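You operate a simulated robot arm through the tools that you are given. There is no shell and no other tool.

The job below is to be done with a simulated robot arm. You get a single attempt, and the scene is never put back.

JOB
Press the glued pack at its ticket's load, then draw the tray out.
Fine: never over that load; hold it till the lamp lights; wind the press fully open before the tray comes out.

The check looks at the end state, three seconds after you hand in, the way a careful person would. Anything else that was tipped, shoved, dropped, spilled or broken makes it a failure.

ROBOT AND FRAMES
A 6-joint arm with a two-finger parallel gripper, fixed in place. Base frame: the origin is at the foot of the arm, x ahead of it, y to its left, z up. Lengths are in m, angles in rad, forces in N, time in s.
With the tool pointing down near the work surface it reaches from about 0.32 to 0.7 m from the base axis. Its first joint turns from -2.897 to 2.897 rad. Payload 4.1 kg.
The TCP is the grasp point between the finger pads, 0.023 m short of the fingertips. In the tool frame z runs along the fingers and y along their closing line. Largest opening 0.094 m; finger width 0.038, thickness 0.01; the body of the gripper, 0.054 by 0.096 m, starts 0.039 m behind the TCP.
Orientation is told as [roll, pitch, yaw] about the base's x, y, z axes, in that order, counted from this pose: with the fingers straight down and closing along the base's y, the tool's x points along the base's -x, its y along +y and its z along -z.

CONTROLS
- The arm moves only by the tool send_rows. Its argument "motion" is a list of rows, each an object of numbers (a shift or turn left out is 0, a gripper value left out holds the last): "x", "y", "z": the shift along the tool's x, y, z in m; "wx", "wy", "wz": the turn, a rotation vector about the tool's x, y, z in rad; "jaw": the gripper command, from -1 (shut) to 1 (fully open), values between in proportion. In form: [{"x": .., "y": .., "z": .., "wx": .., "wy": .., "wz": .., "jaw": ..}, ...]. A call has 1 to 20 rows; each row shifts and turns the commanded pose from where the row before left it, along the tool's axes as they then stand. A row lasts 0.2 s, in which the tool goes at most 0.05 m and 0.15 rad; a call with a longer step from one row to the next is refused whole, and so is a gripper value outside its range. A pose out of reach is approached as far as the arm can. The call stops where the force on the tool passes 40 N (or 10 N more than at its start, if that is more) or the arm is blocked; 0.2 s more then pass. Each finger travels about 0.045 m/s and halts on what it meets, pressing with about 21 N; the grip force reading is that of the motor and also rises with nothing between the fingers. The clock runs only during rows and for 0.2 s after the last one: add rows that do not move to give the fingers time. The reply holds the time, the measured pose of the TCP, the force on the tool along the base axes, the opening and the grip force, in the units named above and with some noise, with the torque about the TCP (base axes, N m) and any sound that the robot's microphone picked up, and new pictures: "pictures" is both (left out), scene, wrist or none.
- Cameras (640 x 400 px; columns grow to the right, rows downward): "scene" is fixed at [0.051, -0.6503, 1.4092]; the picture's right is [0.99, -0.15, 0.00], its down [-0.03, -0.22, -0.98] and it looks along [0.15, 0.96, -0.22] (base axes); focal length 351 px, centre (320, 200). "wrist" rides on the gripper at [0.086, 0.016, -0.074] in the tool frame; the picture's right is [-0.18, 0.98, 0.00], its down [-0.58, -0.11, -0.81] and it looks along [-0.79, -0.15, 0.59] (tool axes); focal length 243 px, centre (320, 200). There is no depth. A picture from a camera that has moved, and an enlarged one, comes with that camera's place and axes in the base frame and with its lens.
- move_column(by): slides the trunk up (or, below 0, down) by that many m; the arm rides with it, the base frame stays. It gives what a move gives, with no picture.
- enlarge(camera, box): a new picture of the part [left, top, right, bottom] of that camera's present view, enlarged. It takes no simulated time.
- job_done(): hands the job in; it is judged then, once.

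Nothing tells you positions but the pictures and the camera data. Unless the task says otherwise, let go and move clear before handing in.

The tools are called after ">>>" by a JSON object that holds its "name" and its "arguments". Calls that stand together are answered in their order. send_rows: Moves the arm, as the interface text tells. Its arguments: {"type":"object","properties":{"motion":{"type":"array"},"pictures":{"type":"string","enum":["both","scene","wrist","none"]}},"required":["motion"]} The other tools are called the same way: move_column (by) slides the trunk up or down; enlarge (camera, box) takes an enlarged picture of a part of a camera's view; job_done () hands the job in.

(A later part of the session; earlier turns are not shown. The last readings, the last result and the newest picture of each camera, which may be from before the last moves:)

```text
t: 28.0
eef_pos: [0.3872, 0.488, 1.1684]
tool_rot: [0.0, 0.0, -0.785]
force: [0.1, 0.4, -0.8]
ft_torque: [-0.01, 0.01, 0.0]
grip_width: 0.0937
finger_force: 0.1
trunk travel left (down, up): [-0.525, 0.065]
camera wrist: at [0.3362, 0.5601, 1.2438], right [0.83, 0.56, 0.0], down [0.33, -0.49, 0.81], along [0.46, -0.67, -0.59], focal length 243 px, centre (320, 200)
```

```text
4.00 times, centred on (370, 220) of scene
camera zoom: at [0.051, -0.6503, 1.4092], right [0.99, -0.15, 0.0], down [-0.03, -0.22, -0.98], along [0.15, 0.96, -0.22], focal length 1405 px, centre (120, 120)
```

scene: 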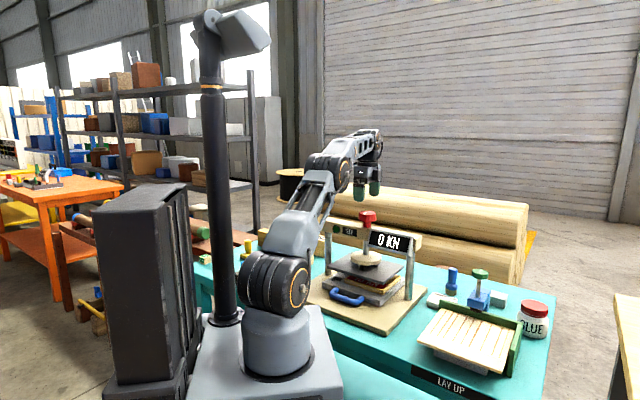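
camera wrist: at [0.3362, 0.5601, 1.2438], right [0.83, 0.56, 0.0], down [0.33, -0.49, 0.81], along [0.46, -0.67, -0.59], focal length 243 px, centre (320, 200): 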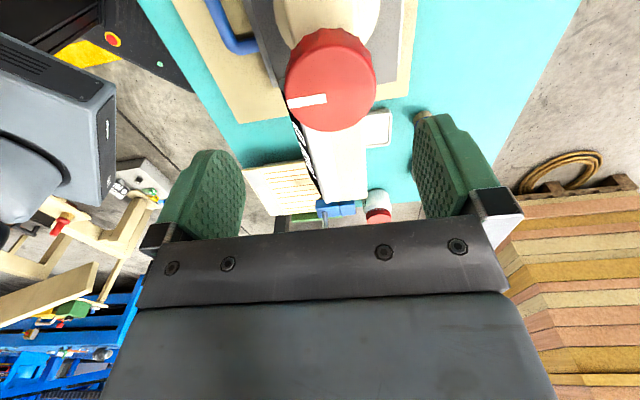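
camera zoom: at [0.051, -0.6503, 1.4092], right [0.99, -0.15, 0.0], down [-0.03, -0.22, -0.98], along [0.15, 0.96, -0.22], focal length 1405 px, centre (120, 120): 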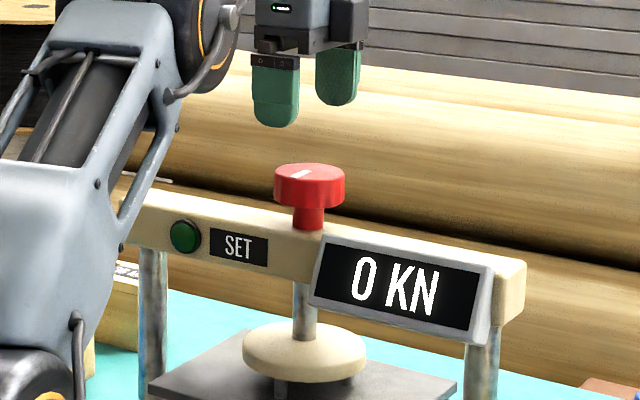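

The hand is over the knob; the closer view puts its axis at about (0.389, 0.4955), 7 mm further along the draw line and 4 mm left. I'll correct that and, still clear above the knob, turn the wrist counter-clockwise to learn how far it can wind.

>>> {"name": "send_rows", "arguments": {"motion": [{"x": 0.004, "y": 0.007}, {"wz": -0.15}, {"wz": -0.15}, {"wz": -0.15}, {"wz": -0.15}, {"wz": -0.15}, {"wz": -0.15}, {"wz": -0.15}, {"wz": -0.15}, {"wz": -0.15}, {"wz": -0.15}, {"wz": -0.15}, {"wz": -0.15}, {"wz": -0.15}, {"wz": -0.15}, {"wz": -0.15}, {"wz": -0.15}, {}], "pictures": "wrist"}}

```text
t: 31.8
eef_pos: [0.3893, 0.4954, 1.1689]
tool_rot: [0.001, 0.0, 1.614]
force: [-0.2, -0.8, -0.4]
ft_torque: [-0.02, 0.02, 0.01]
grip_width: 0.0942
finger_force: 0.1
trunk travel left (down, up): [-0.525, 0.065]
camera wrist: at [0.3766, 0.4082, 1.2441], right [-0.99, 0.14, 0.0], down [0.08, 0.59, 0.81], along [0.11, 0.8, -0.59], focal length 243 px, centre (320, 200)
```

wrist: 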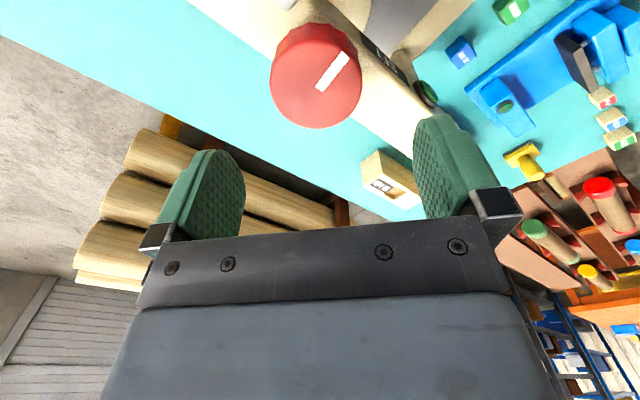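

>>> {"name": "enlarge", "arguments": {"camera": "wrist", "box": [240, 0, 400, 150]}}

```text
2.67 times, centred on (320, 75) of wrist
camera zoom: at [0.3766, 0.4082, 1.2441], right [-0.99, 0.14, 0.0], down [0.08, 0.59, 0.81], along [0.11, 0.8, -0.59], focal length 647 px, centre (320, 533)
```

zoom: 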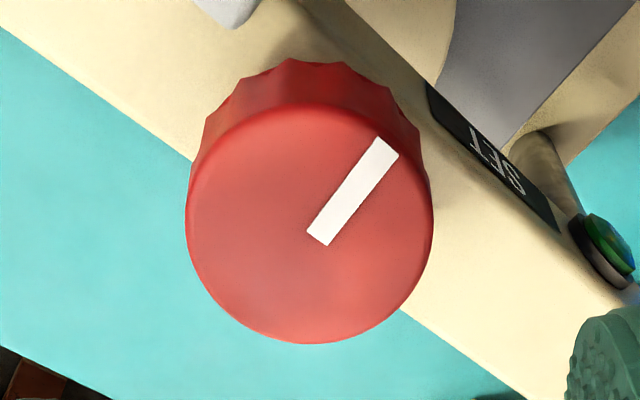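

The knob axis works out to about (0.3915, 0.4917) with top near z 1.09. I'll keep turning counter-clockwise to look for the wrist limit.

>>> {"name": "send_rows", "arguments": {"motion": [{"wz": -0.15}, {"wz": -0.15}, {"wz": -0.15}, {"wz": -0.15}, {"wz": -0.15}, {"wz": -0.15}, {"wz": -0.15}, {"wz": -0.15}, {"wz": -0.15}, {"wz": -0.15}, {"wz": -0.15}, {"wz": -0.15}, {}], "pictures": "wrist"}}

```text
t: 34.6
eef_pos: [0.3904, 0.4935, 1.1687]
tool_rot: [0.0, 0.0, -2.868]
force: [0.8, 0.3, 0.3]
ft_torque: [0.0, 0.01, 0.0]
grip_width: 0.094
finger_force: 0.0
trunk travel left (down, up): [-0.525, 0.065]
camera wrist: at [0.4763, 0.5031, 1.2443], right [0.09, -1.0, 0.0], down [-0.59, -0.05, 0.81], along [-0.8, -0.07, -0.59], focal length 243 px, centre (320, 200)
```

wrist: 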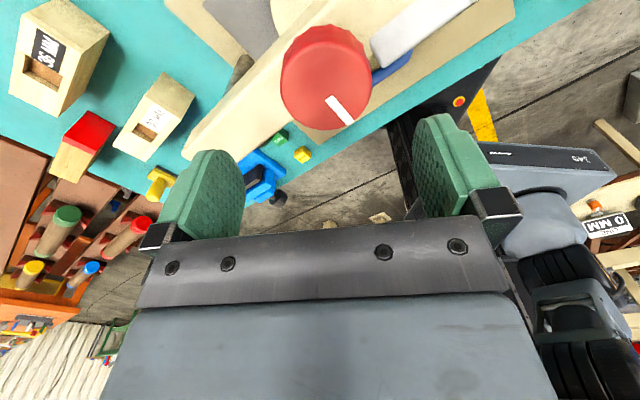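

No limit yet (4.2 rad of turn available so far). I continue to find the end.

>>> {"name": "send_rows", "arguments": {"motion": [{"wz": -0.15}, {"wz": -0.15}, {"wz": -0.15}, {"wz": -0.15}, {"wz": -0.15}, {"wz": -0.15}, {"wz": -0.15}, {"wz": -0.15}, {"wz": -0.15}, {"wz": -0.15}, {"wz": -0.15}, {"wz": -0.15}, {}], "pictures": "none"}}

```text
t: 37.4
eef_pos: [0.3853, 0.4986, 1.1674]
tool_rot: [0.002, 0.0, -2.28]
force: [0.9, 0.4, 0.0]
ft_torque: [0.01, 0.01, 0.03]
grip_width: 0.094
finger_force: 0.0
out of reach, approached as far as the arm can: row 4, 5, 6, 7, 8, 9, 10, 11, 12
trunk travel left (down, up): [-0.525, 0.065]
```

The counter-clockwise limit is at about 4.0 rad (−2.28 wrapped). I turn back a little to a comfortable start and read the pose.

>>> {"name": "send_rows", "arguments": {"motion": [{"wz": 0.15}, {"wz": 0.15}, {}], "pictures": "none"}}

```text
t: 38.2
eef_pos: [0.3844, 0.4985, 1.1683]
tool_rot: [0.002, 0.002, -2.582]
force: [-0.2, -0.2, -0.1]
ft_torque: [-0.01, -0.06, -0.04]
grip_width: 0.094
finger_force: 0.0
trunk travel left (down, up): [-0.525, 0.065]
```

>>> {"name": "send_rows", "arguments": {"motion": [{"x": 0.0024, "y": 0.0095}, {}, {}], "pictures": "wrist"}}

>>> {"name": "enlarge", "arguments": {"camera": "wrist", "box": [240, 0, 400, 150]}}

```text
t: 39.0
eef_pos: [0.3924, 0.4908, 1.1683]
tool_rot: [0.002, 0.001, -2.583]
force: [-0.1, 0.6, 0.0]
ft_torque: [0.03, 0.02, -0.04]
grip_width: 0.094
finger_force: 0.0
trunk travel left (down, up): [-0.525, 0.065]
camera wrist: at [0.4729, 0.5238, 1.2442], right [0.37, -0.93, 0.0], down [-0.55, -0.22, 0.81], along [-0.75, -0.3, -0.59], focal length 243 px, centre (320, 200)
```

wrist: 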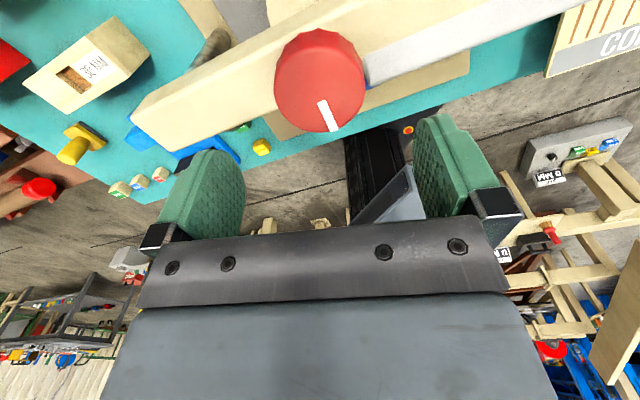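

```text
2.67 times, centred on (320, 75) of wrist
camera zoom: at [0.4729, 0.5238, 1.2442], right [0.37, -0.93, 0.0], down [-0.55, -0.22, 0.81], along [-0.75, -0.3, -0.59], focal length 647 px, centre (320, 533)
```

zoom: 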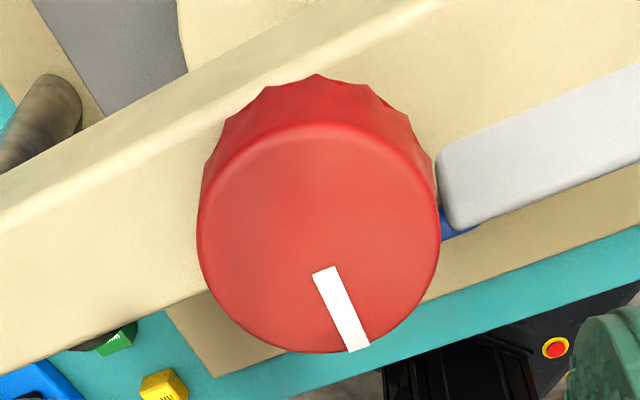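

The knob is now centred within 2 mm between the fingers. The display's top corner lies about 42 mm from the knob axis at z about 1.055, so I'll keep the fingertips above 1.065: TCP at 1.093, then close on the cap.

>>> {"name": "send_rows", "arguments": {"motion": [{"x": 0.001, "z": 0.02}, {"z": 0.02}, {"z": 0.02}, {"z": 0.015}, {}, {"jaw": 0.2}, {"jaw": -0.2}, {"jaw": -1}, {}, {}, {}], "pictures": "both"}}

```text
t: 41.4
eef_pos: [0.3927, 0.491, 1.093]
tool_rot: [0.0, 0.002, -2.579]
force: [-1.7, 3.5, -1.2]
ft_torque: [0.5, 0.03, 0.07]
grip_width: 0.0592
finger_force: 44.7
trunk travel left (down, up): [-0.525, 0.065]
camera wrist: at [0.4736, 0.5246, 1.1695], right [0.37, -0.93, 0.0], down [-0.55, -0.22, 0.81], along [-0.75, -0.3, -0.59], focal length 243 px, centre (320, 200)
```

scene: 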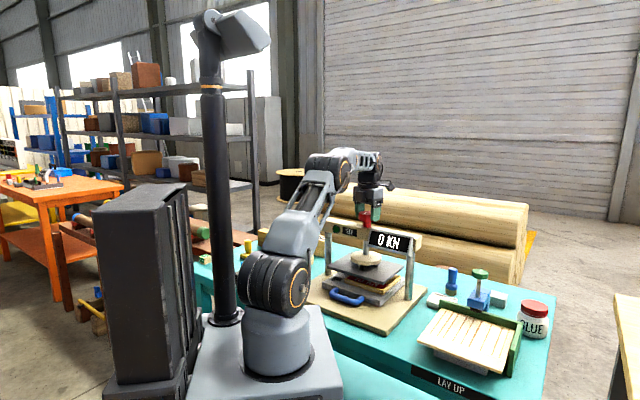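
wrist: 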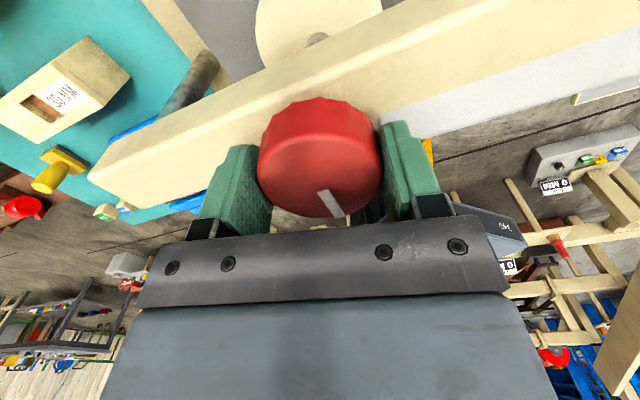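

The cap is gripped (59 mm) with almost no side force. I take a close baseline of the platen, then turn clockwise by 0.9 rad and compare.

>>> {"name": "enlarge", "arguments": {"camera": "scene", "box": [320, 225, 420, 300]}}

>>> {"name": "send_rows", "arguments": {"motion": [{"wz": 0.1}, {"wz": 0.15}, {"wz": 0.15}, {"wz": 0.15}, {"wz": 0.15}, {"wz": 0.1}, {}], "pictures": "both"}}

>>> {"name": "enlarge", "arguments": {"camera": "scene", "box": [320, 225, 420, 300]}}

```text
5.33 times, centred on (370, 262) of scene
camera zoom: at [0.051, -0.6503, 1.4092], right [0.99, -0.15, 0.0], down [-0.03, -0.22, -0.98], along [0.15, 0.96, -0.22], focal length 1873 px, centre (53, -133)
```

zoom: 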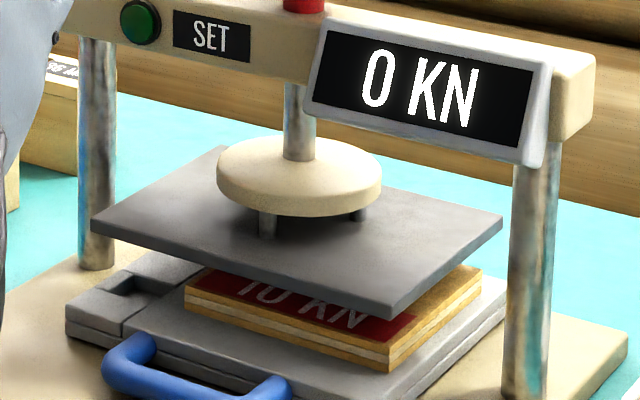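

```text
t: 43.0
eef_pos: [0.3922, 0.4915, 1.0946]
tool_rot: [0.0, 0.002, 2.901]
force: [-1.3, 0.1, 3.2]
ft_torque: [-0.54, 0.64, -0.15]
grip_width: 0.0592
finger_force: 45.1
trunk travel left (down, up): [-0.525, 0.065]
camera wrist: at [0.472, 0.4552, 1.1696], right [-0.41, -0.91, 0.0], down [-0.54, 0.25, 0.81], along [-0.73, 0.33, -0.59], focal length 243 px, centre (320, 200)
```

scene: 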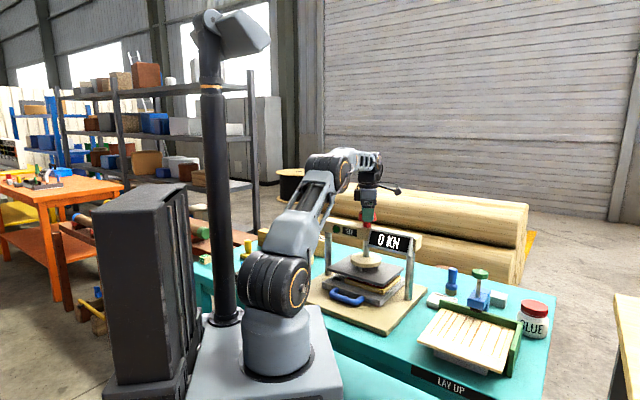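
wrist: 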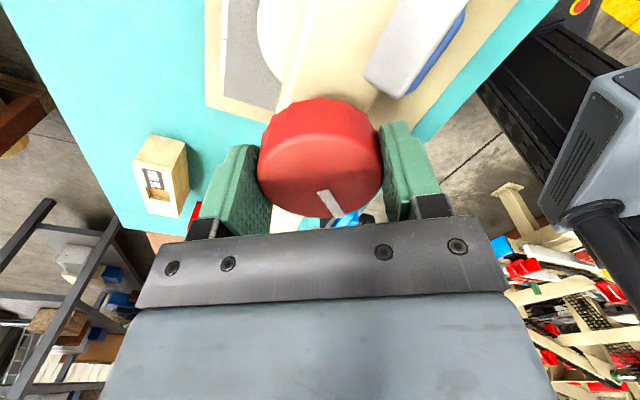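

```text
5.33 times, centred on (370, 262) of scene
camera zoom: at [0.051, -0.6503, 1.4092], right [0.99, -0.15, 0.0], down [-0.03, -0.22, -0.98], along [0.15, 0.96, -0.22], focal length 1873 px, centre (53, -133)
```

zoom: 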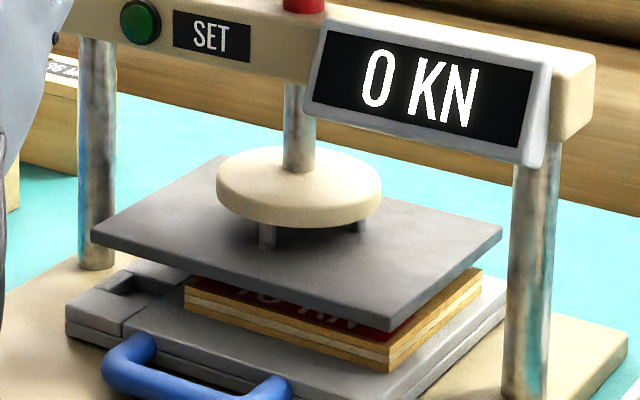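

Clockwise lowers the platen by about 9 mm for 0.8 rad, leaving roughly 19 mm before contact. I turn 0.9 rad more and look again.

>>> {"name": "send_rows", "arguments": {"motion": [{"wz": 0.15}, {"wz": 0.15}, {"wz": 0.15}, {"wz": 0.15}, {"wz": 0.15}, {"wz": 0.15}, {}], "pictures": "scene"}}

>>> {"name": "enlarge", "arguments": {"camera": "scene", "box": [320, 225, 420, 300]}}

```text
t: 44.6
eef_pos: [0.3932, 0.4902, 1.0938]
tool_rot: [-0.002, 0.002, 2.001]
force: [-5.4, -8.2, 1.1]
ft_torque: [-0.93, 0.53, -0.17]
grip_width: 0.059
finger_force: 44.8
trunk travel left (down, up): [-0.525, 0.065]
```

scene: 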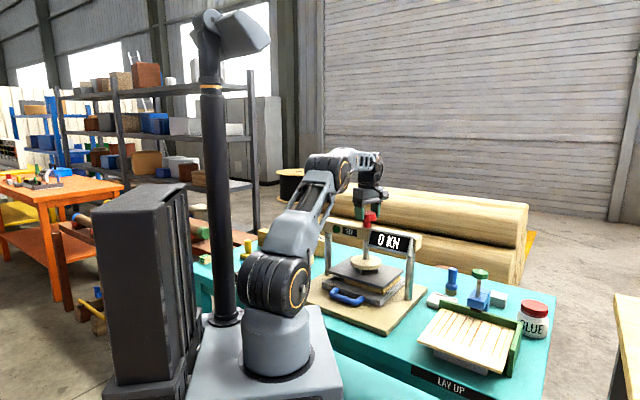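

```text
5.33 times, centred on (370, 262) of scene
camera zoom: at [0.051, -0.6503, 1.4092], right [0.99, -0.15, 0.0], down [-0.03, -0.22, -0.98], along [0.15, 0.96, -0.22], focal length 1873 px, centre (53, -133)
```

zoom: 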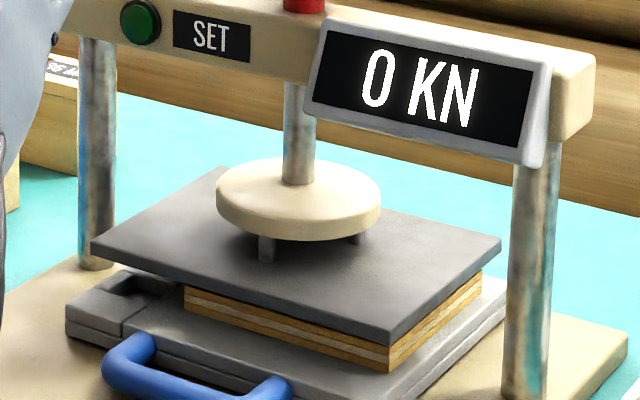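

Gap is about 10 mm now, still 0 KN. I continue in smaller turns: 0.45 rad.

>>> {"name": "send_rows", "arguments": {"motion": [{"y": 0.0004, "x": 0.0003, "wz": 0.1}, {"wz": 0.15}, {"wz": 0.15}, {"wz": 0.05}, {}], "pictures": "scene"}}

>>> {"name": "enlarge", "arguments": {"camera": "scene", "box": [320, 225, 420, 300]}}

```text
t: 45.8
eef_pos: [0.3923, 0.49, 1.0949]
tool_rot: [0.0, 0.0, 1.553]
force: [-7.2, -7.2, 0.0]
ft_torque: [-0.53, -0.06, -0.09]
grip_width: 0.0592
finger_force: 45.3
trunk travel left (down, up): [-0.525, 0.065]
```

scene: 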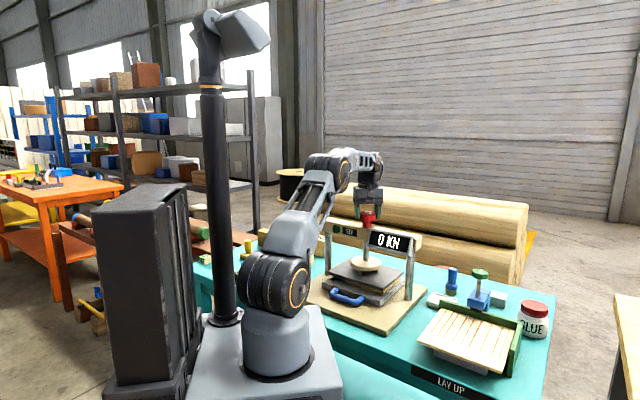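

```text
5.33 times, centred on (370, 262) of scene
camera zoom: at [0.051, -0.6503, 1.4092], right [0.99, -0.15, 0.0], down [-0.03, -0.22, -0.98], along [0.15, 0.96, -0.22], focal length 1873 px, centre (53, -133)
```

zoom: 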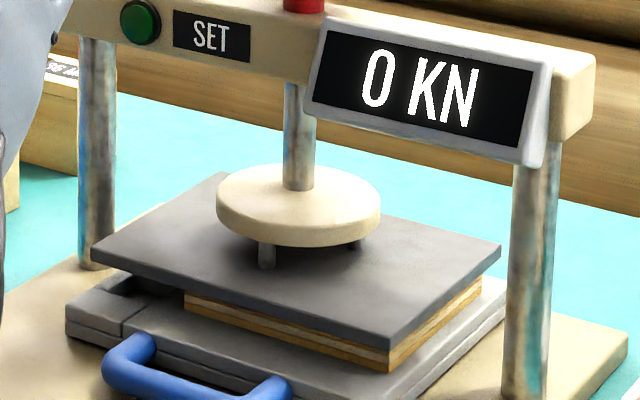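

Still 0 KN, with about 5–6 mm of gap. I turn another 0.25 rad.

>>> {"name": "send_rows", "arguments": {"motion": [{"wz": 0.1}, {"wz": 0.1}, {"wz": 0.05}, {}], "pictures": "scene"}}

>>> {"name": "enlarge", "arguments": {"camera": "scene", "box": [320, 225, 420, 300]}}

```text
t: 46.8
eef_pos: [0.393, 0.4893, 1.0942]
tool_rot: [-0.004, 0.0, 1.301]
force: [-9.3, -5.9, -2.5]
ft_torque: [-0.35, -0.01, -0.01]
grip_width: 0.059
finger_force: 45.5
trunk travel left (down, up): [-0.525, 0.065]
```

scene: 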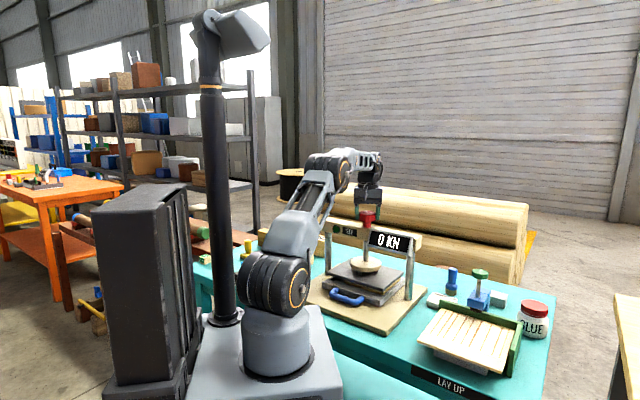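

```text
5.33 times, centred on (370, 262) of scene
camera zoom: at [0.051, -0.6503, 1.4092], right [0.99, -0.15, 0.0], down [-0.03, -0.22, -0.98], along [0.15, 0.96, -0.22], focal length 1873 px, centre (53, -133)
```

zoom: 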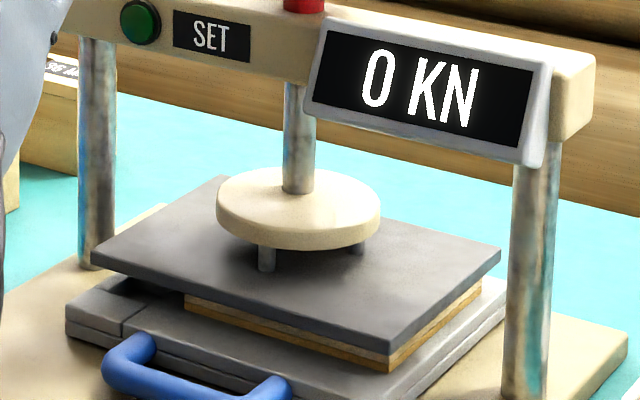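

>>> {"name": "send_rows", "arguments": {"motion": [{"x": 0.0004, "y": 0.0004, "wz": 0.05}, {"wz": 0.05}, {"wz": 0.05}, {}], "pictures": "scene"}}

>>> {"name": "enlarge", "arguments": {"camera": "scene", "box": [320, 225, 420, 300]}}

```text
t: 47.8
eef_pos: [0.3925, 0.49, 1.0937]
tool_rot: [-0.002, 0.0, 1.153]
force: [-6.3, -4.9, -3.2]
ft_torque: [-0.4, 0.4, -0.03]
grip_width: 0.0594
finger_force: 44.9
trunk travel left (down, up): [-0.525, 0.065]
```

scene: 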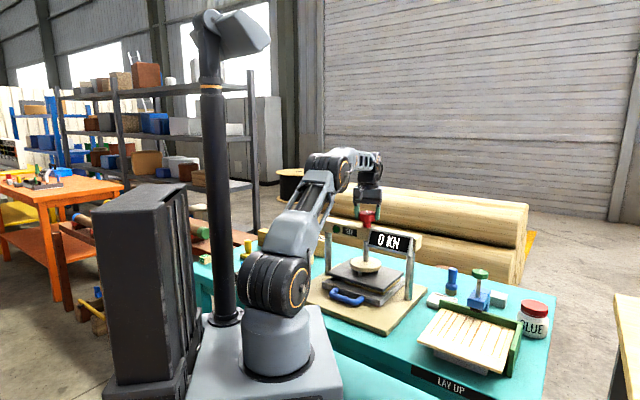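

```text
5.33 times, centred on (370, 262) of scene
camera zoom: at [0.051, -0.6503, 1.4092], right [0.99, -0.15, 0.0], down [-0.03, -0.22, -0.98], along [0.15, 0.96, -0.22], focal length 1873 px, centre (53, -133)
```

zoom: 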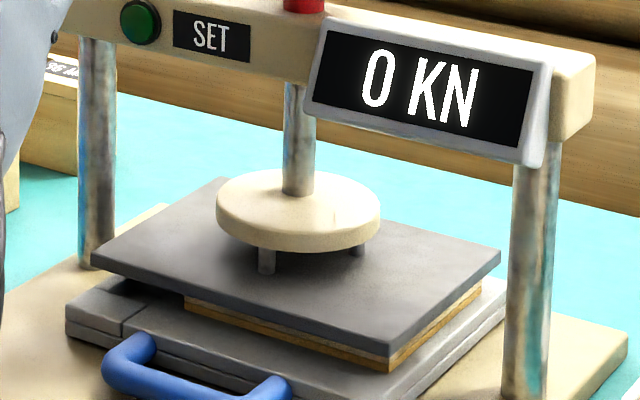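

>>> {"name": "send_rows", "arguments": {"motion": [{"wz": 0.05}, {"wz": 0.05}, {}], "pictures": "none"}}

>>> {"name": "enlarge", "arguments": {"camera": "scene", "box": [320, 225, 420, 300]}}

```text
t: 48.6
eef_pos: [0.3917, 0.4912, 1.094]
tool_rot: [0.0, 0.0, 1.052]
force: [-5.9, -3.9, -2.2]
ft_torque: [-0.4, 0.54, 0.04]
grip_width: 0.059
finger_force: 44.5
trunk travel left (down, up): [-0.525, 0.065]
```

```text
5.33 times, centred on (370, 262) of scene
camera zoom: at [0.051, -0.6503, 1.4092], right [0.99, -0.15, 0.0], down [-0.03, -0.22, -0.98], along [0.15, 0.96, -0.22], focal length 1873 px, centre (53, -133)
```

zoom: 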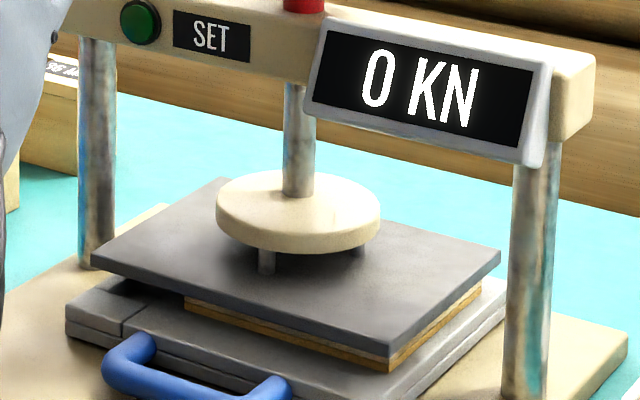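

>>> {"name": "send_rows", "arguments": {"motion": [{"wz": 0.05}, {}], "pictures": "none"}}

>>> {"name": "enlarge", "arguments": {"camera": "scene", "box": [320, 225, 420, 300]}}

```text
t: 49.2
eef_pos: [0.3917, 0.4906, 1.0948]
tool_rot: [-0.001, 0.001, 1.003]
force: [-6.6, -2.7, -2.4]
ft_torque: [-0.1, 0.23, 0.03]
grip_width: 0.0591
finger_force: 45.3
trunk travel left (down, up): [-0.525, 0.065]
```

```text
5.33 times, centred on (370, 262) of scene
camera zoom: at [0.051, -0.6503, 1.4092], right [0.99, -0.15, 0.0], down [-0.03, -0.22, -0.98], along [0.15, 0.96, -0.22], focal length 1873 px, centre (53, -133)
```

zoom: 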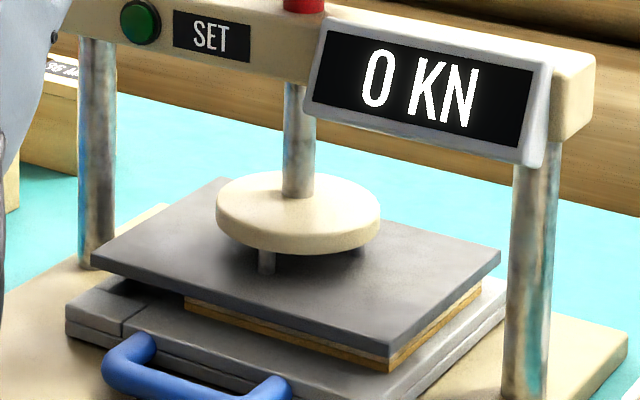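

>>> {"name": "send_rows", "arguments": {"motion": [{"wz": 0.05}, {}], "pictures": "none"}}

>>> {"name": "enlarge", "arguments": {"camera": "scene", "box": [320, 225, 420, 300]}}

```text
t: 49.8
eef_pos: [0.3929, 0.4909, 1.0934]
tool_rot: [-0.002, -0.002, 0.956]
force: [-7.0, -3.2, -5.6]
ft_torque: [0.34, 0.0, 0.11]
grip_width: 0.0592
finger_force: 45.2
trunk travel left (down, up): [-0.525, 0.065]
```

```text
5.33 times, centred on (370, 262) of scene
camera zoom: at [0.051, -0.6503, 1.4092], right [0.99, -0.15, 0.0], down [-0.03, -0.22, -0.98], along [0.15, 0.96, -0.22], focal length 1873 px, centre (53, -133)
```

zoom: 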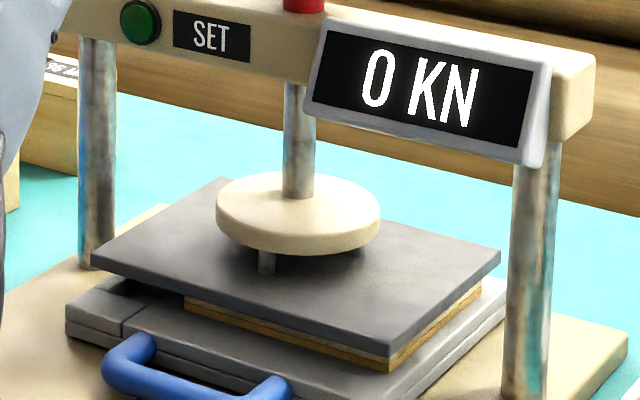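

>>> {"name": "send_rows", "arguments": {"motion": [{"wz": 0.05}, {}], "pictures": "wrist"}}

>>> {"name": "enlarge", "arguments": {"camera": "scene", "box": [320, 225, 420, 300]}}

```text
t: 50.4
eef_pos: [0.3921, 0.4906, 1.0944]
tool_rot: [-0.002, 0.0, 0.905]
force: [-7.0, -2.1, -4.9]
ft_torque: [0.23, 0.1, 0.03]
grip_width: 0.0588
finger_force: 44.9
trunk travel left (down, up): [-0.525, 0.065]
camera wrist: at [0.3242, 0.4332, 1.1693], right [-0.66, 0.75, 0.0], down [0.44, 0.39, 0.81], along [0.61, 0.53, -0.59], focal length 243 px, centre (320, 200)
```

wrist: 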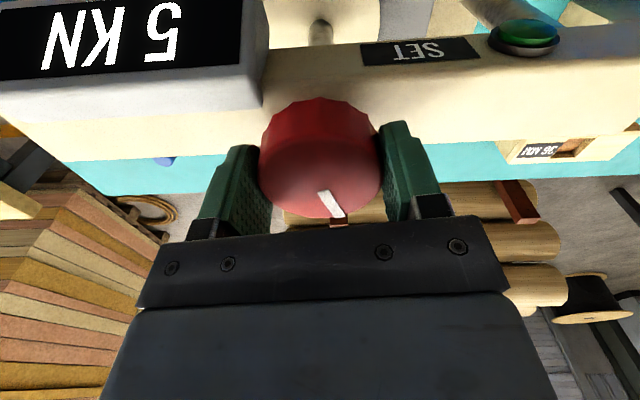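

```text
5.33 times, centred on (370, 262) of scene
camera zoom: at [0.051, -0.6503, 1.4092], right [0.99, -0.15, 0.0], down [-0.03, -0.22, -0.98], along [0.15, 0.96, -0.22], focal length 1873 px, centre (53, -133)
```

zoom: 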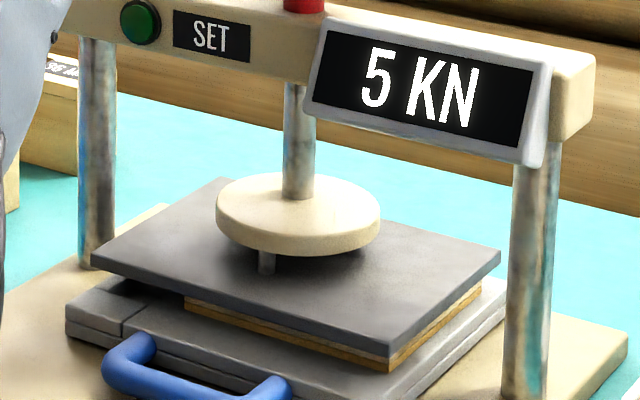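

Contact: the display jumped to 5 KN within the last 0.05 rad, so the load now rises very fast. I go on in 0.008 rad steps and read the display each time.

>>> {"name": "send_rows", "arguments": {"motion": [{"wz": 0.008}, {}], "pictures": "none"}}

>>> {"name": "enlarge", "arguments": {"camera": "scene", "box": [330, 215, 420, 260]}}

```text
t: 51.0
eef_pos: [0.3915, 0.49, 1.094]
tool_rot: [-0.001, -0.002, 0.898]
force: [-8.3, -4.6, -6.3]
ft_torque: [0.58, -0.07, 0.08]
grip_width: 0.0589
finger_force: 44.8
trunk travel left (down, up): [-0.525, 0.065]
```

```text
7.11 times, centred on (375, 238) of scene
camera zoom: at [0.051, -0.6503, 1.4092], right [0.99, -0.15, 0.0], down [-0.03, -0.22, -0.98], along [0.15, 0.96, -0.22], focal length 2497 px, centre (-71, -67)
```

zoom: 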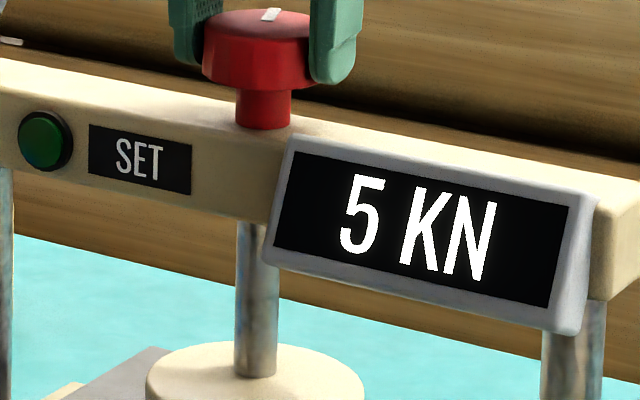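

>>> {"name": "send_rows", "arguments": {"motion": [{"wz": 0.008}, {}], "pictures": "none"}}

>>> {"name": "enlarge", "arguments": {"camera": "scene", "box": [330, 215, 420, 260]}}

```text
t: 51.6
eef_pos: [0.3927, 0.491, 1.0945]
tool_rot: [-0.002, -0.001, 0.887]
force: [-9.1, -3.4, -4.5]
ft_torque: [0.2, 0.36, 0.13]
grip_width: 0.0587
finger_force: 45.2
trunk travel left (down, up): [-0.525, 0.065]
```

```text
7.11 times, centred on (375, 238) of scene
camera zoom: at [0.051, -0.6503, 1.4092], right [0.99, -0.15, 0.0], down [-0.03, -0.22, -0.98], along [0.15, 0.96, -0.22], focal length 2497 px, centre (-71, -67)
```

zoom: 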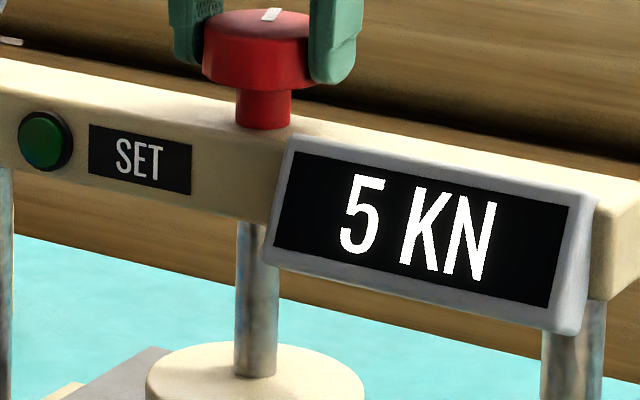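

>>> {"name": "send_rows", "arguments": {"motion": [{"wz": 0.008}, {}], "pictures": "none"}}

>>> {"name": "enlarge", "arguments": {"camera": "scene", "box": [330, 215, 420, 260]}}

```text
t: 52.2
eef_pos: [0.3921, 0.4894, 1.0944]
tool_rot: [-0.002, 0.0, 0.88]
force: [-7.1, -2.2, -1.9]
ft_torque: [-0.45, 0.74, 0.02]
grip_width: 0.0591
finger_force: 45.1
trunk travel left (down, up): [-0.525, 0.065]
```

```text
7.11 times, centred on (375, 238) of scene
camera zoom: at [0.051, -0.6503, 1.4092], right [0.99, -0.15, 0.0], down [-0.03, -0.22, -0.98], along [0.15, 0.96, -0.22], focal length 2497 px, centre (-71, -67)
```

zoom: 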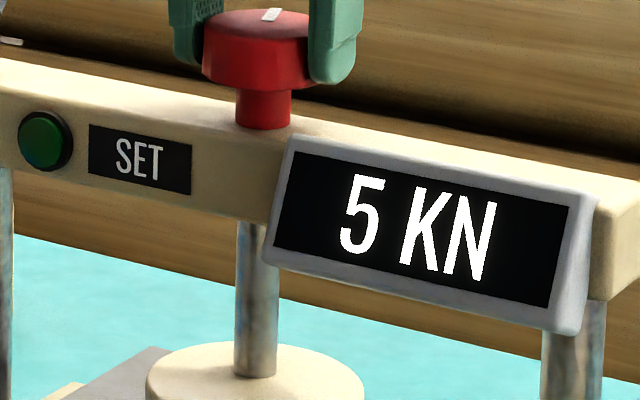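

>>> {"name": "send_rows", "arguments": {"motion": [{"wz": 0.01}, {}], "pictures": "none"}}

>>> {"name": "enlarge", "arguments": {"camera": "scene", "box": [330, 215, 420, 260]}}

```text
t: 52.8
eef_pos: [0.3925, 0.4906, 1.0944]
tool_rot: [-0.002, -0.002, 0.871]
force: [-7.8, -1.9, -1.2]
ft_torque: [-0.61, 0.87, 0.11]
grip_width: 0.0592
finger_force: 45.3
trunk travel left (down, up): [-0.525, 0.065]
```

```text
7.11 times, centred on (375, 238) of scene
camera zoom: at [0.051, -0.6503, 1.4092], right [0.99, -0.15, 0.0], down [-0.03, -0.22, -0.98], along [0.15, 0.96, -0.22], focal length 2497 px, centre (-71, -67)
```

zoom: 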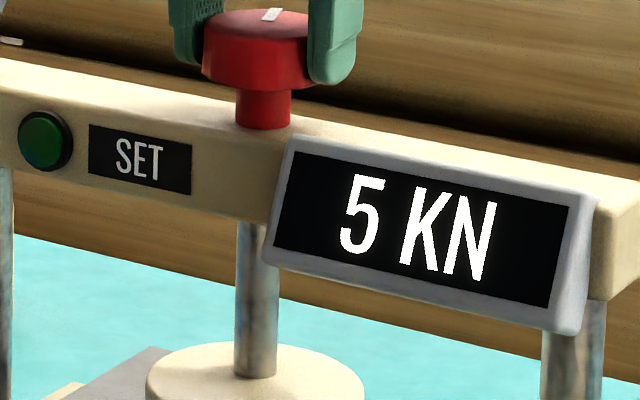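

>>> {"name": "send_rows", "arguments": {"motion": [{"wz": 0.01}, {}], "pictures": "none"}}

>>> {"name": "enlarge", "arguments": {"camera": "scene", "box": [330, 215, 420, 260]}}

```text
t: 53.4
eef_pos: [0.392, 0.4915, 1.095]
tool_rot: [-0.002, -0.002, 0.861]
force: [-7.3, -1.7, -2.7]
ft_torque: [-0.22, 0.42, 0.13]
grip_width: 0.059
finger_force: 44.5
trunk travel left (down, up): [-0.525, 0.065]
```

```text
7.11 times, centred on (375, 238) of scene
camera zoom: at [0.051, -0.6503, 1.4092], right [0.99, -0.15, 0.0], down [-0.03, -0.22, -0.98], along [0.15, 0.96, -0.22], focal length 2497 px, centre (-71, -67)
```

zoom: 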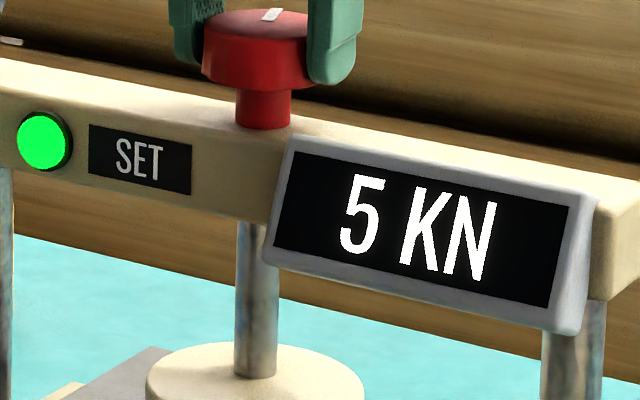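

The SET lamp has lit after about 3 s at 5 KN, which is not the ticket's load, so I carry on to 10 KN. I keep stepping in small turns and will wait for the lamp at 10.

>>> {"name": "send_rows", "arguments": {"motion": [{"wz": 0.012}, {}], "pictures": "none"}}

>>> {"name": "enlarge", "arguments": {"camera": "scene", "box": [330, 215, 420, 260]}}

```text
t: 54.0
eef_pos: [0.3924, 0.4909, 1.0937]
tool_rot: [-0.002, -0.002, 0.847]
force: [-7.2, -0.9, -2.8]
ft_torque: [0.02, 0.16, 0.02]
grip_width: 0.0593
finger_force: 45.5
trunk travel left (down, up): [-0.525, 0.065]
```

```text
7.11 times, centred on (375, 238) of scene
camera zoom: at [0.051, -0.6503, 1.4092], right [0.99, -0.15, 0.0], down [-0.03, -0.22, -0.98], along [0.15, 0.96, -0.22], focal length 2497 px, centre (-71, -67)
```

zoom: 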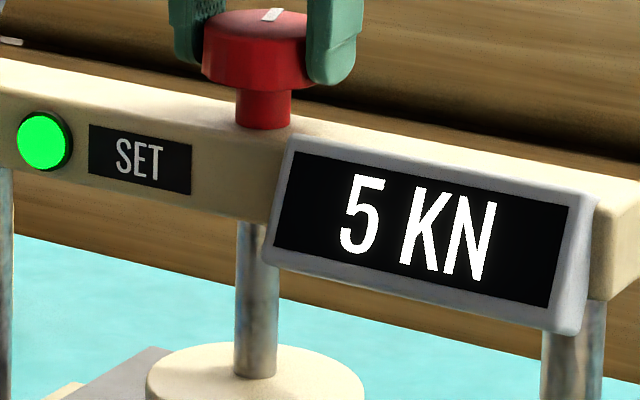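

>>> {"name": "send_rows", "arguments": {"motion": [{"wz": 0.012}, {}], "pictures": "none"}}

>>> {"name": "enlarge", "arguments": {"camera": "scene", "box": [330, 215, 420, 260]}}

```text
t: 54.6
eef_pos: [0.3912, 0.4912, 1.0938]
tool_rot: [-0.002, -0.001, 0.837]
force: [-7.5, -1.6, -2.2]
ft_torque: [0.16, 0.11, 0.11]
grip_width: 0.0588
finger_force: 45.4
trunk travel left (down, up): [-0.525, 0.065]
```

```text
7.11 times, centred on (375, 238) of scene
camera zoom: at [0.051, -0.6503, 1.4092], right [0.99, -0.15, 0.0], down [-0.03, -0.22, -0.98], along [0.15, 0.96, -0.22], focal length 2497 px, centre (-71, -67)
```

zoom: 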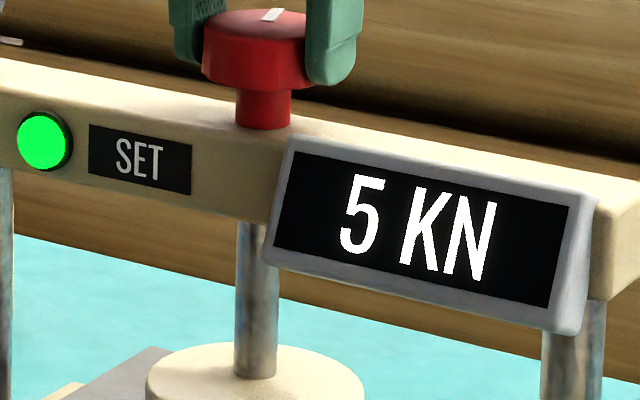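

>>> {"name": "send_rows", "arguments": {"motion": [{"wz": 0.012}, {}], "pictures": "none"}}

>>> {"name": "enlarge", "arguments": {"camera": "scene", "box": [330, 215, 420, 260]}}

```text
t: 55.2
eef_pos: [0.3918, 0.491, 1.0932]
tool_rot: [-0.003, -0.001, 0.824]
force: [-7.7, 1.4, -0.9]
ft_torque: [0.07, 0.28, 0.09]
grip_width: 0.0589
finger_force: 44.9
trunk travel left (down, up): [-0.525, 0.065]
```

```text
7.11 times, centred on (375, 238) of scene
camera zoom: at [0.051, -0.6503, 1.4092], right [0.99, -0.15, 0.0], down [-0.03, -0.22, -0.98], along [0.15, 0.96, -0.22], focal length 2497 px, centre (-71, -67)
```

zoom: 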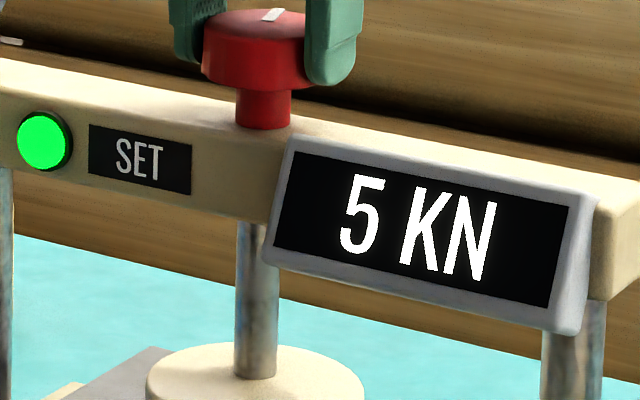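

>>> {"name": "send_rows", "arguments": {"motion": [{"wz": 0.015}, {}], "pictures": "none"}}

>>> {"name": "enlarge", "arguments": {"camera": "scene", "box": [330, 215, 420, 260]}}

```text
t: 55.8
eef_pos: [0.3917, 0.4909, 1.094]
tool_rot: [-0.002, -0.002, 0.809]
force: [-7.9, -0.3, -0.8]
ft_torque: [0.24, 0.25, 0.05]
grip_width: 0.0589
finger_force: 45.3
trunk travel left (down, up): [-0.525, 0.065]
```

```text
7.11 times, centred on (375, 238) of scene
camera zoom: at [0.051, -0.6503, 1.4092], right [0.99, -0.15, 0.0], down [-0.03, -0.22, -0.98], along [0.15, 0.96, -0.22], focal length 2497 px, centre (-71, -67)
```

zoom: 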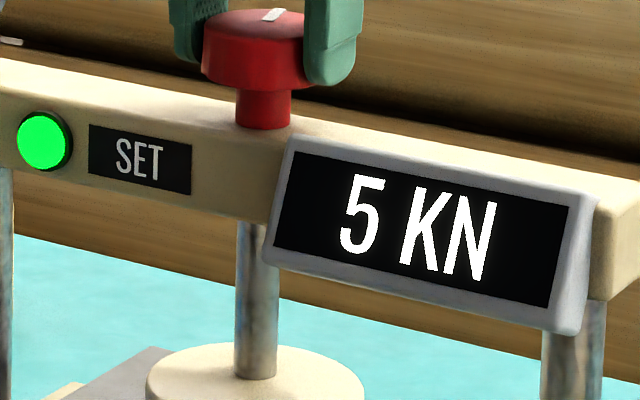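

>>> {"name": "send_rows", "arguments": {"motion": [{"wz": 0.015}, {}], "pictures": "none"}}

>>> {"name": "enlarge", "arguments": {"camera": "scene", "box": [330, 215, 420, 260]}}

```text
t: 56.4
eef_pos: [0.3919, 0.4924, 1.0943]
tool_rot: [-0.002, 0.0, 0.794]
force: [-7.3, 2.7, 0.8]
ft_torque: [-0.12, 0.49, 0.07]
grip_width: 0.0588
finger_force: 45.3
trunk travel left (down, up): [-0.525, 0.065]
```

```text
7.11 times, centred on (375, 238) of scene
camera zoom: at [0.051, -0.6503, 1.4092], right [0.99, -0.15, 0.0], down [-0.03, -0.22, -0.98], along [0.15, 0.96, -0.22], focal length 2497 px, centre (-71, -67)
```

zoom: 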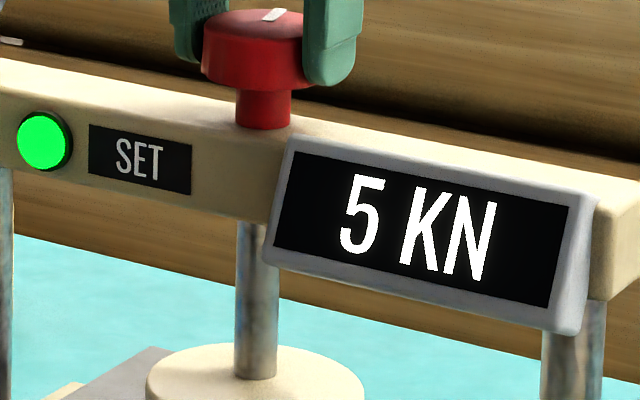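

>>> {"name": "send_rows", "arguments": {"motion": [{"wz": 0.015}, {}], "pictures": "none"}}

>>> {"name": "enlarge", "arguments": {"camera": "scene", "box": [330, 215, 420, 260]}}

```text
t: 57.0
eef_pos: [0.3917, 0.4918, 1.0938]
tool_rot: [-0.001, -0.001, 0.776]
force: [-9.0, 0.7, 0.7]
ft_torque: [0.14, 0.33, 0.05]
grip_width: 0.0589
finger_force: 44.9
trunk travel left (down, up): [-0.525, 0.065]
```

```text
7.11 times, centred on (375, 238) of scene
camera zoom: at [0.051, -0.6503, 1.4092], right [0.99, -0.15, 0.0], down [-0.03, -0.22, -0.98], along [0.15, 0.96, -0.22], focal length 2497 px, centre (-71, -67)
```

zoom: 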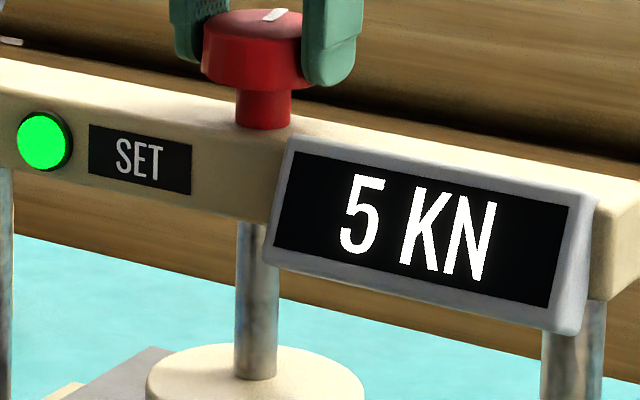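

>>> {"name": "send_rows", "arguments": {"motion": [{"wz": 0.022}, {}], "pictures": "none"}}

>>> {"name": "enlarge", "arguments": {"camera": "scene", "box": [330, 215, 420, 260]}}

```text
t: 57.6
eef_pos: [0.3912, 0.4916, 1.0935]
tool_rot: [-0.001, 0.0, 0.756]
force: [-6.5, 0.6, 2.3]
ft_torque: [-0.18, 0.58, 0.08]
grip_width: 0.059
finger_force: 44.7
trunk travel left (down, up): [-0.525, 0.065]
```

```text
7.11 times, centred on (375, 238) of scene
camera zoom: at [0.051, -0.6503, 1.4092], right [0.99, -0.15, 0.0], down [-0.03, -0.22, -0.98], along [0.15, 0.96, -0.22], focal length 2497 px, centre (-71, -67)
```

zoom: 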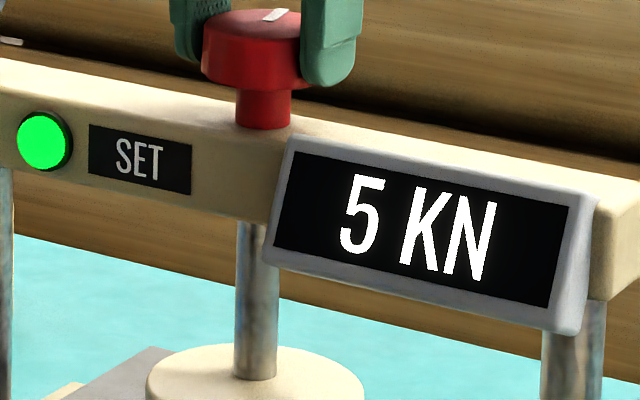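

>>> {"name": "send_rows", "arguments": {"motion": [{"wz": 0.022}, {}], "pictures": "none"}}

>>> {"name": "enlarge", "arguments": {"camera": "scene", "box": [330, 215, 420, 260]}}

```text
t: 58.2
eef_pos: [0.3912, 0.4898, 1.0936]
tool_rot: [-0.001, -0.001, 0.734]
force: [-6.1, 2.1, 3.0]
ft_torque: [-0.25, 0.51, 0.14]
grip_width: 0.0589
finger_force: 45.3
trunk travel left (down, up): [-0.525, 0.065]
```

```text
7.11 times, centred on (375, 238) of scene
camera zoom: at [0.051, -0.6503, 1.4092], right [0.99, -0.15, 0.0], down [-0.03, -0.22, -0.98], along [0.15, 0.96, -0.22], focal length 2497 px, centre (-71, -67)
```

zoom: 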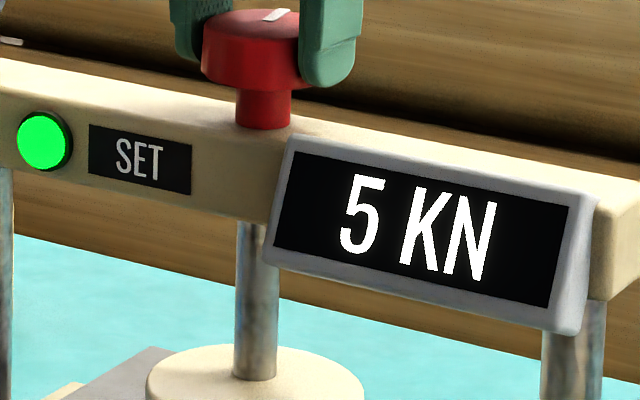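

>>> {"name": "send_rows", "arguments": {"motion": [{"wz": 0.025}, {}], "pictures": "none"}}

>>> {"name": "enlarge", "arguments": {"camera": "scene", "box": [330, 215, 420, 260]}}

```text
t: 58.8
eef_pos: [0.3925, 0.4906, 1.0936]
tool_rot: [-0.001, -0.002, 0.711]
force: [-5.4, 1.4, 2.6]
ft_torque: [-0.1, 0.2, 0.12]
grip_width: 0.059
finger_force: 44.5
trunk travel left (down, up): [-0.525, 0.065]
```

```text
7.11 times, centred on (375, 238) of scene
camera zoom: at [0.051, -0.6503, 1.4092], right [0.99, -0.15, 0.0], down [-0.03, -0.22, -0.98], along [0.15, 0.96, -0.22], focal length 2497 px, centre (-71, -67)
```

zoom: 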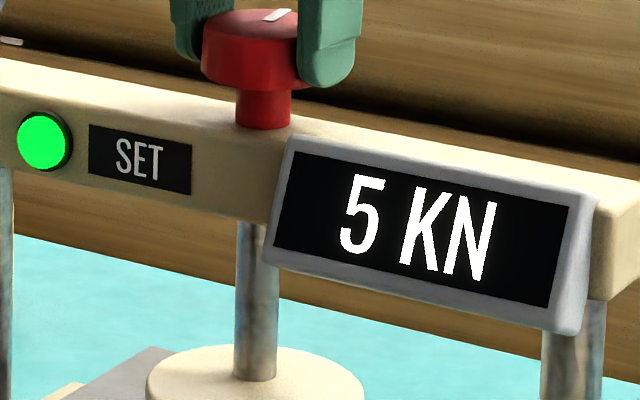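

>>> {"name": "send_rows", "arguments": {"motion": [{"wz": 0.025}, {}], "pictures": "none"}}

>>> {"name": "enlarge", "arguments": {"camera": "scene", "box": [330, 215, 420, 260]}}

```text
t: 59.4
eef_pos: [0.3924, 0.4907, 1.0937]
tool_rot: [-0.003, -0.002, 0.684]
force: [-6.6, 1.0, 2.0]
ft_torque: [0.28, -0.16, 0.09]
grip_width: 0.0588
finger_force: 45.1
trunk travel left (down, up): [-0.525, 0.065]
```

```text
7.11 times, centred on (375, 238) of scene
camera zoom: at [0.051, -0.6503, 1.4092], right [0.99, -0.15, 0.0], down [-0.03, -0.22, -0.98], along [0.15, 0.96, -0.22], focal length 2497 px, centre (-71, -67)
```

zoom: 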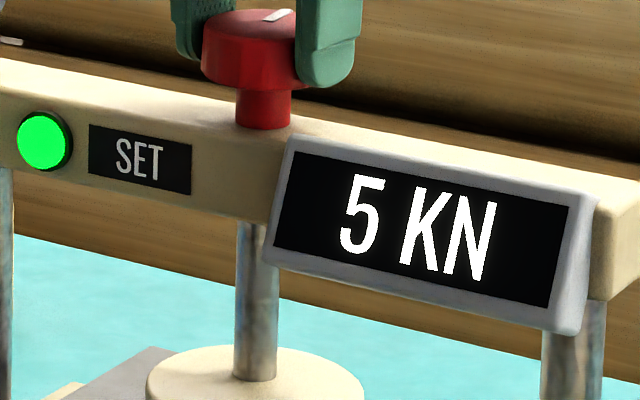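

The platen is still sinking slightly as I turn, so the pack is compressing. I go on in steps of 0.025 rad.

>>> {"name": "send_rows", "arguments": {"motion": [{"wz": 0.025}, {}], "pictures": "none"}}

>>> {"name": "enlarge", "arguments": {"camera": "scene", "box": [320, 215, 420, 300]}}

```text
t: 60.0
eef_pos: [0.391, 0.4921, 1.0944]
tool_rot: [-0.003, -0.001, 0.658]
force: [-5.1, 3.0, 3.0]
ft_torque: [-0.12, 0.21, 0.08]
grip_width: 0.0591
finger_force: 44.9
trunk travel left (down, up): [-0.525, 0.065]
```

```text
4.71 times, centred on (370, 258) of scene
camera zoom: at [0.051, -0.6503, 1.4092], right [0.99, -0.15, 0.0], down [-0.03, -0.22, -0.98], along [0.15, 0.96, -0.22], focal length 1652 px, centre (85, -71)
```

zoom: 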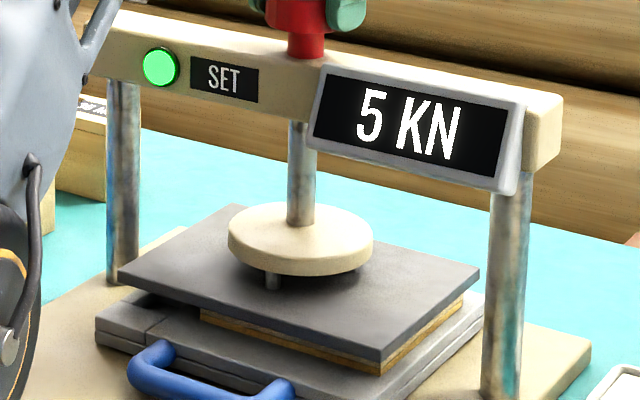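

>>> {"name": "send_rows", "arguments": {"motion": [{"wz": 0.025}, {}], "pictures": "none"}}

>>> {"name": "enlarge", "arguments": {"camera": "scene", "box": [330, 215, 420, 260]}}

```text
t: 60.6
eef_pos: [0.3912, 0.4922, 1.0942]
tool_rot: [-0.002, -0.002, 0.636]
force: [-6.9, 1.9, 2.1]
ft_torque: [0.25, -0.02, 0.09]
grip_width: 0.0587
finger_force: 44.6
trunk travel left (down, up): [-0.525, 0.065]
```

```text
7.11 times, centred on (375, 238) of scene
camera zoom: at [0.051, -0.6503, 1.4092], right [0.99, -0.15, 0.0], down [-0.03, -0.22, -0.98], along [0.15, 0.96, -0.22], focal length 2497 px, centre (-71, -67)
```

zoom: 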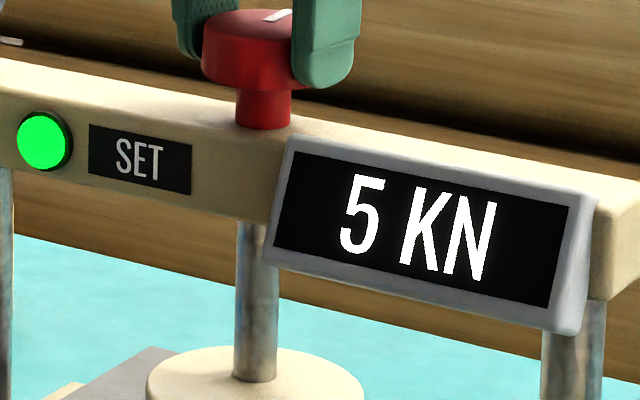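

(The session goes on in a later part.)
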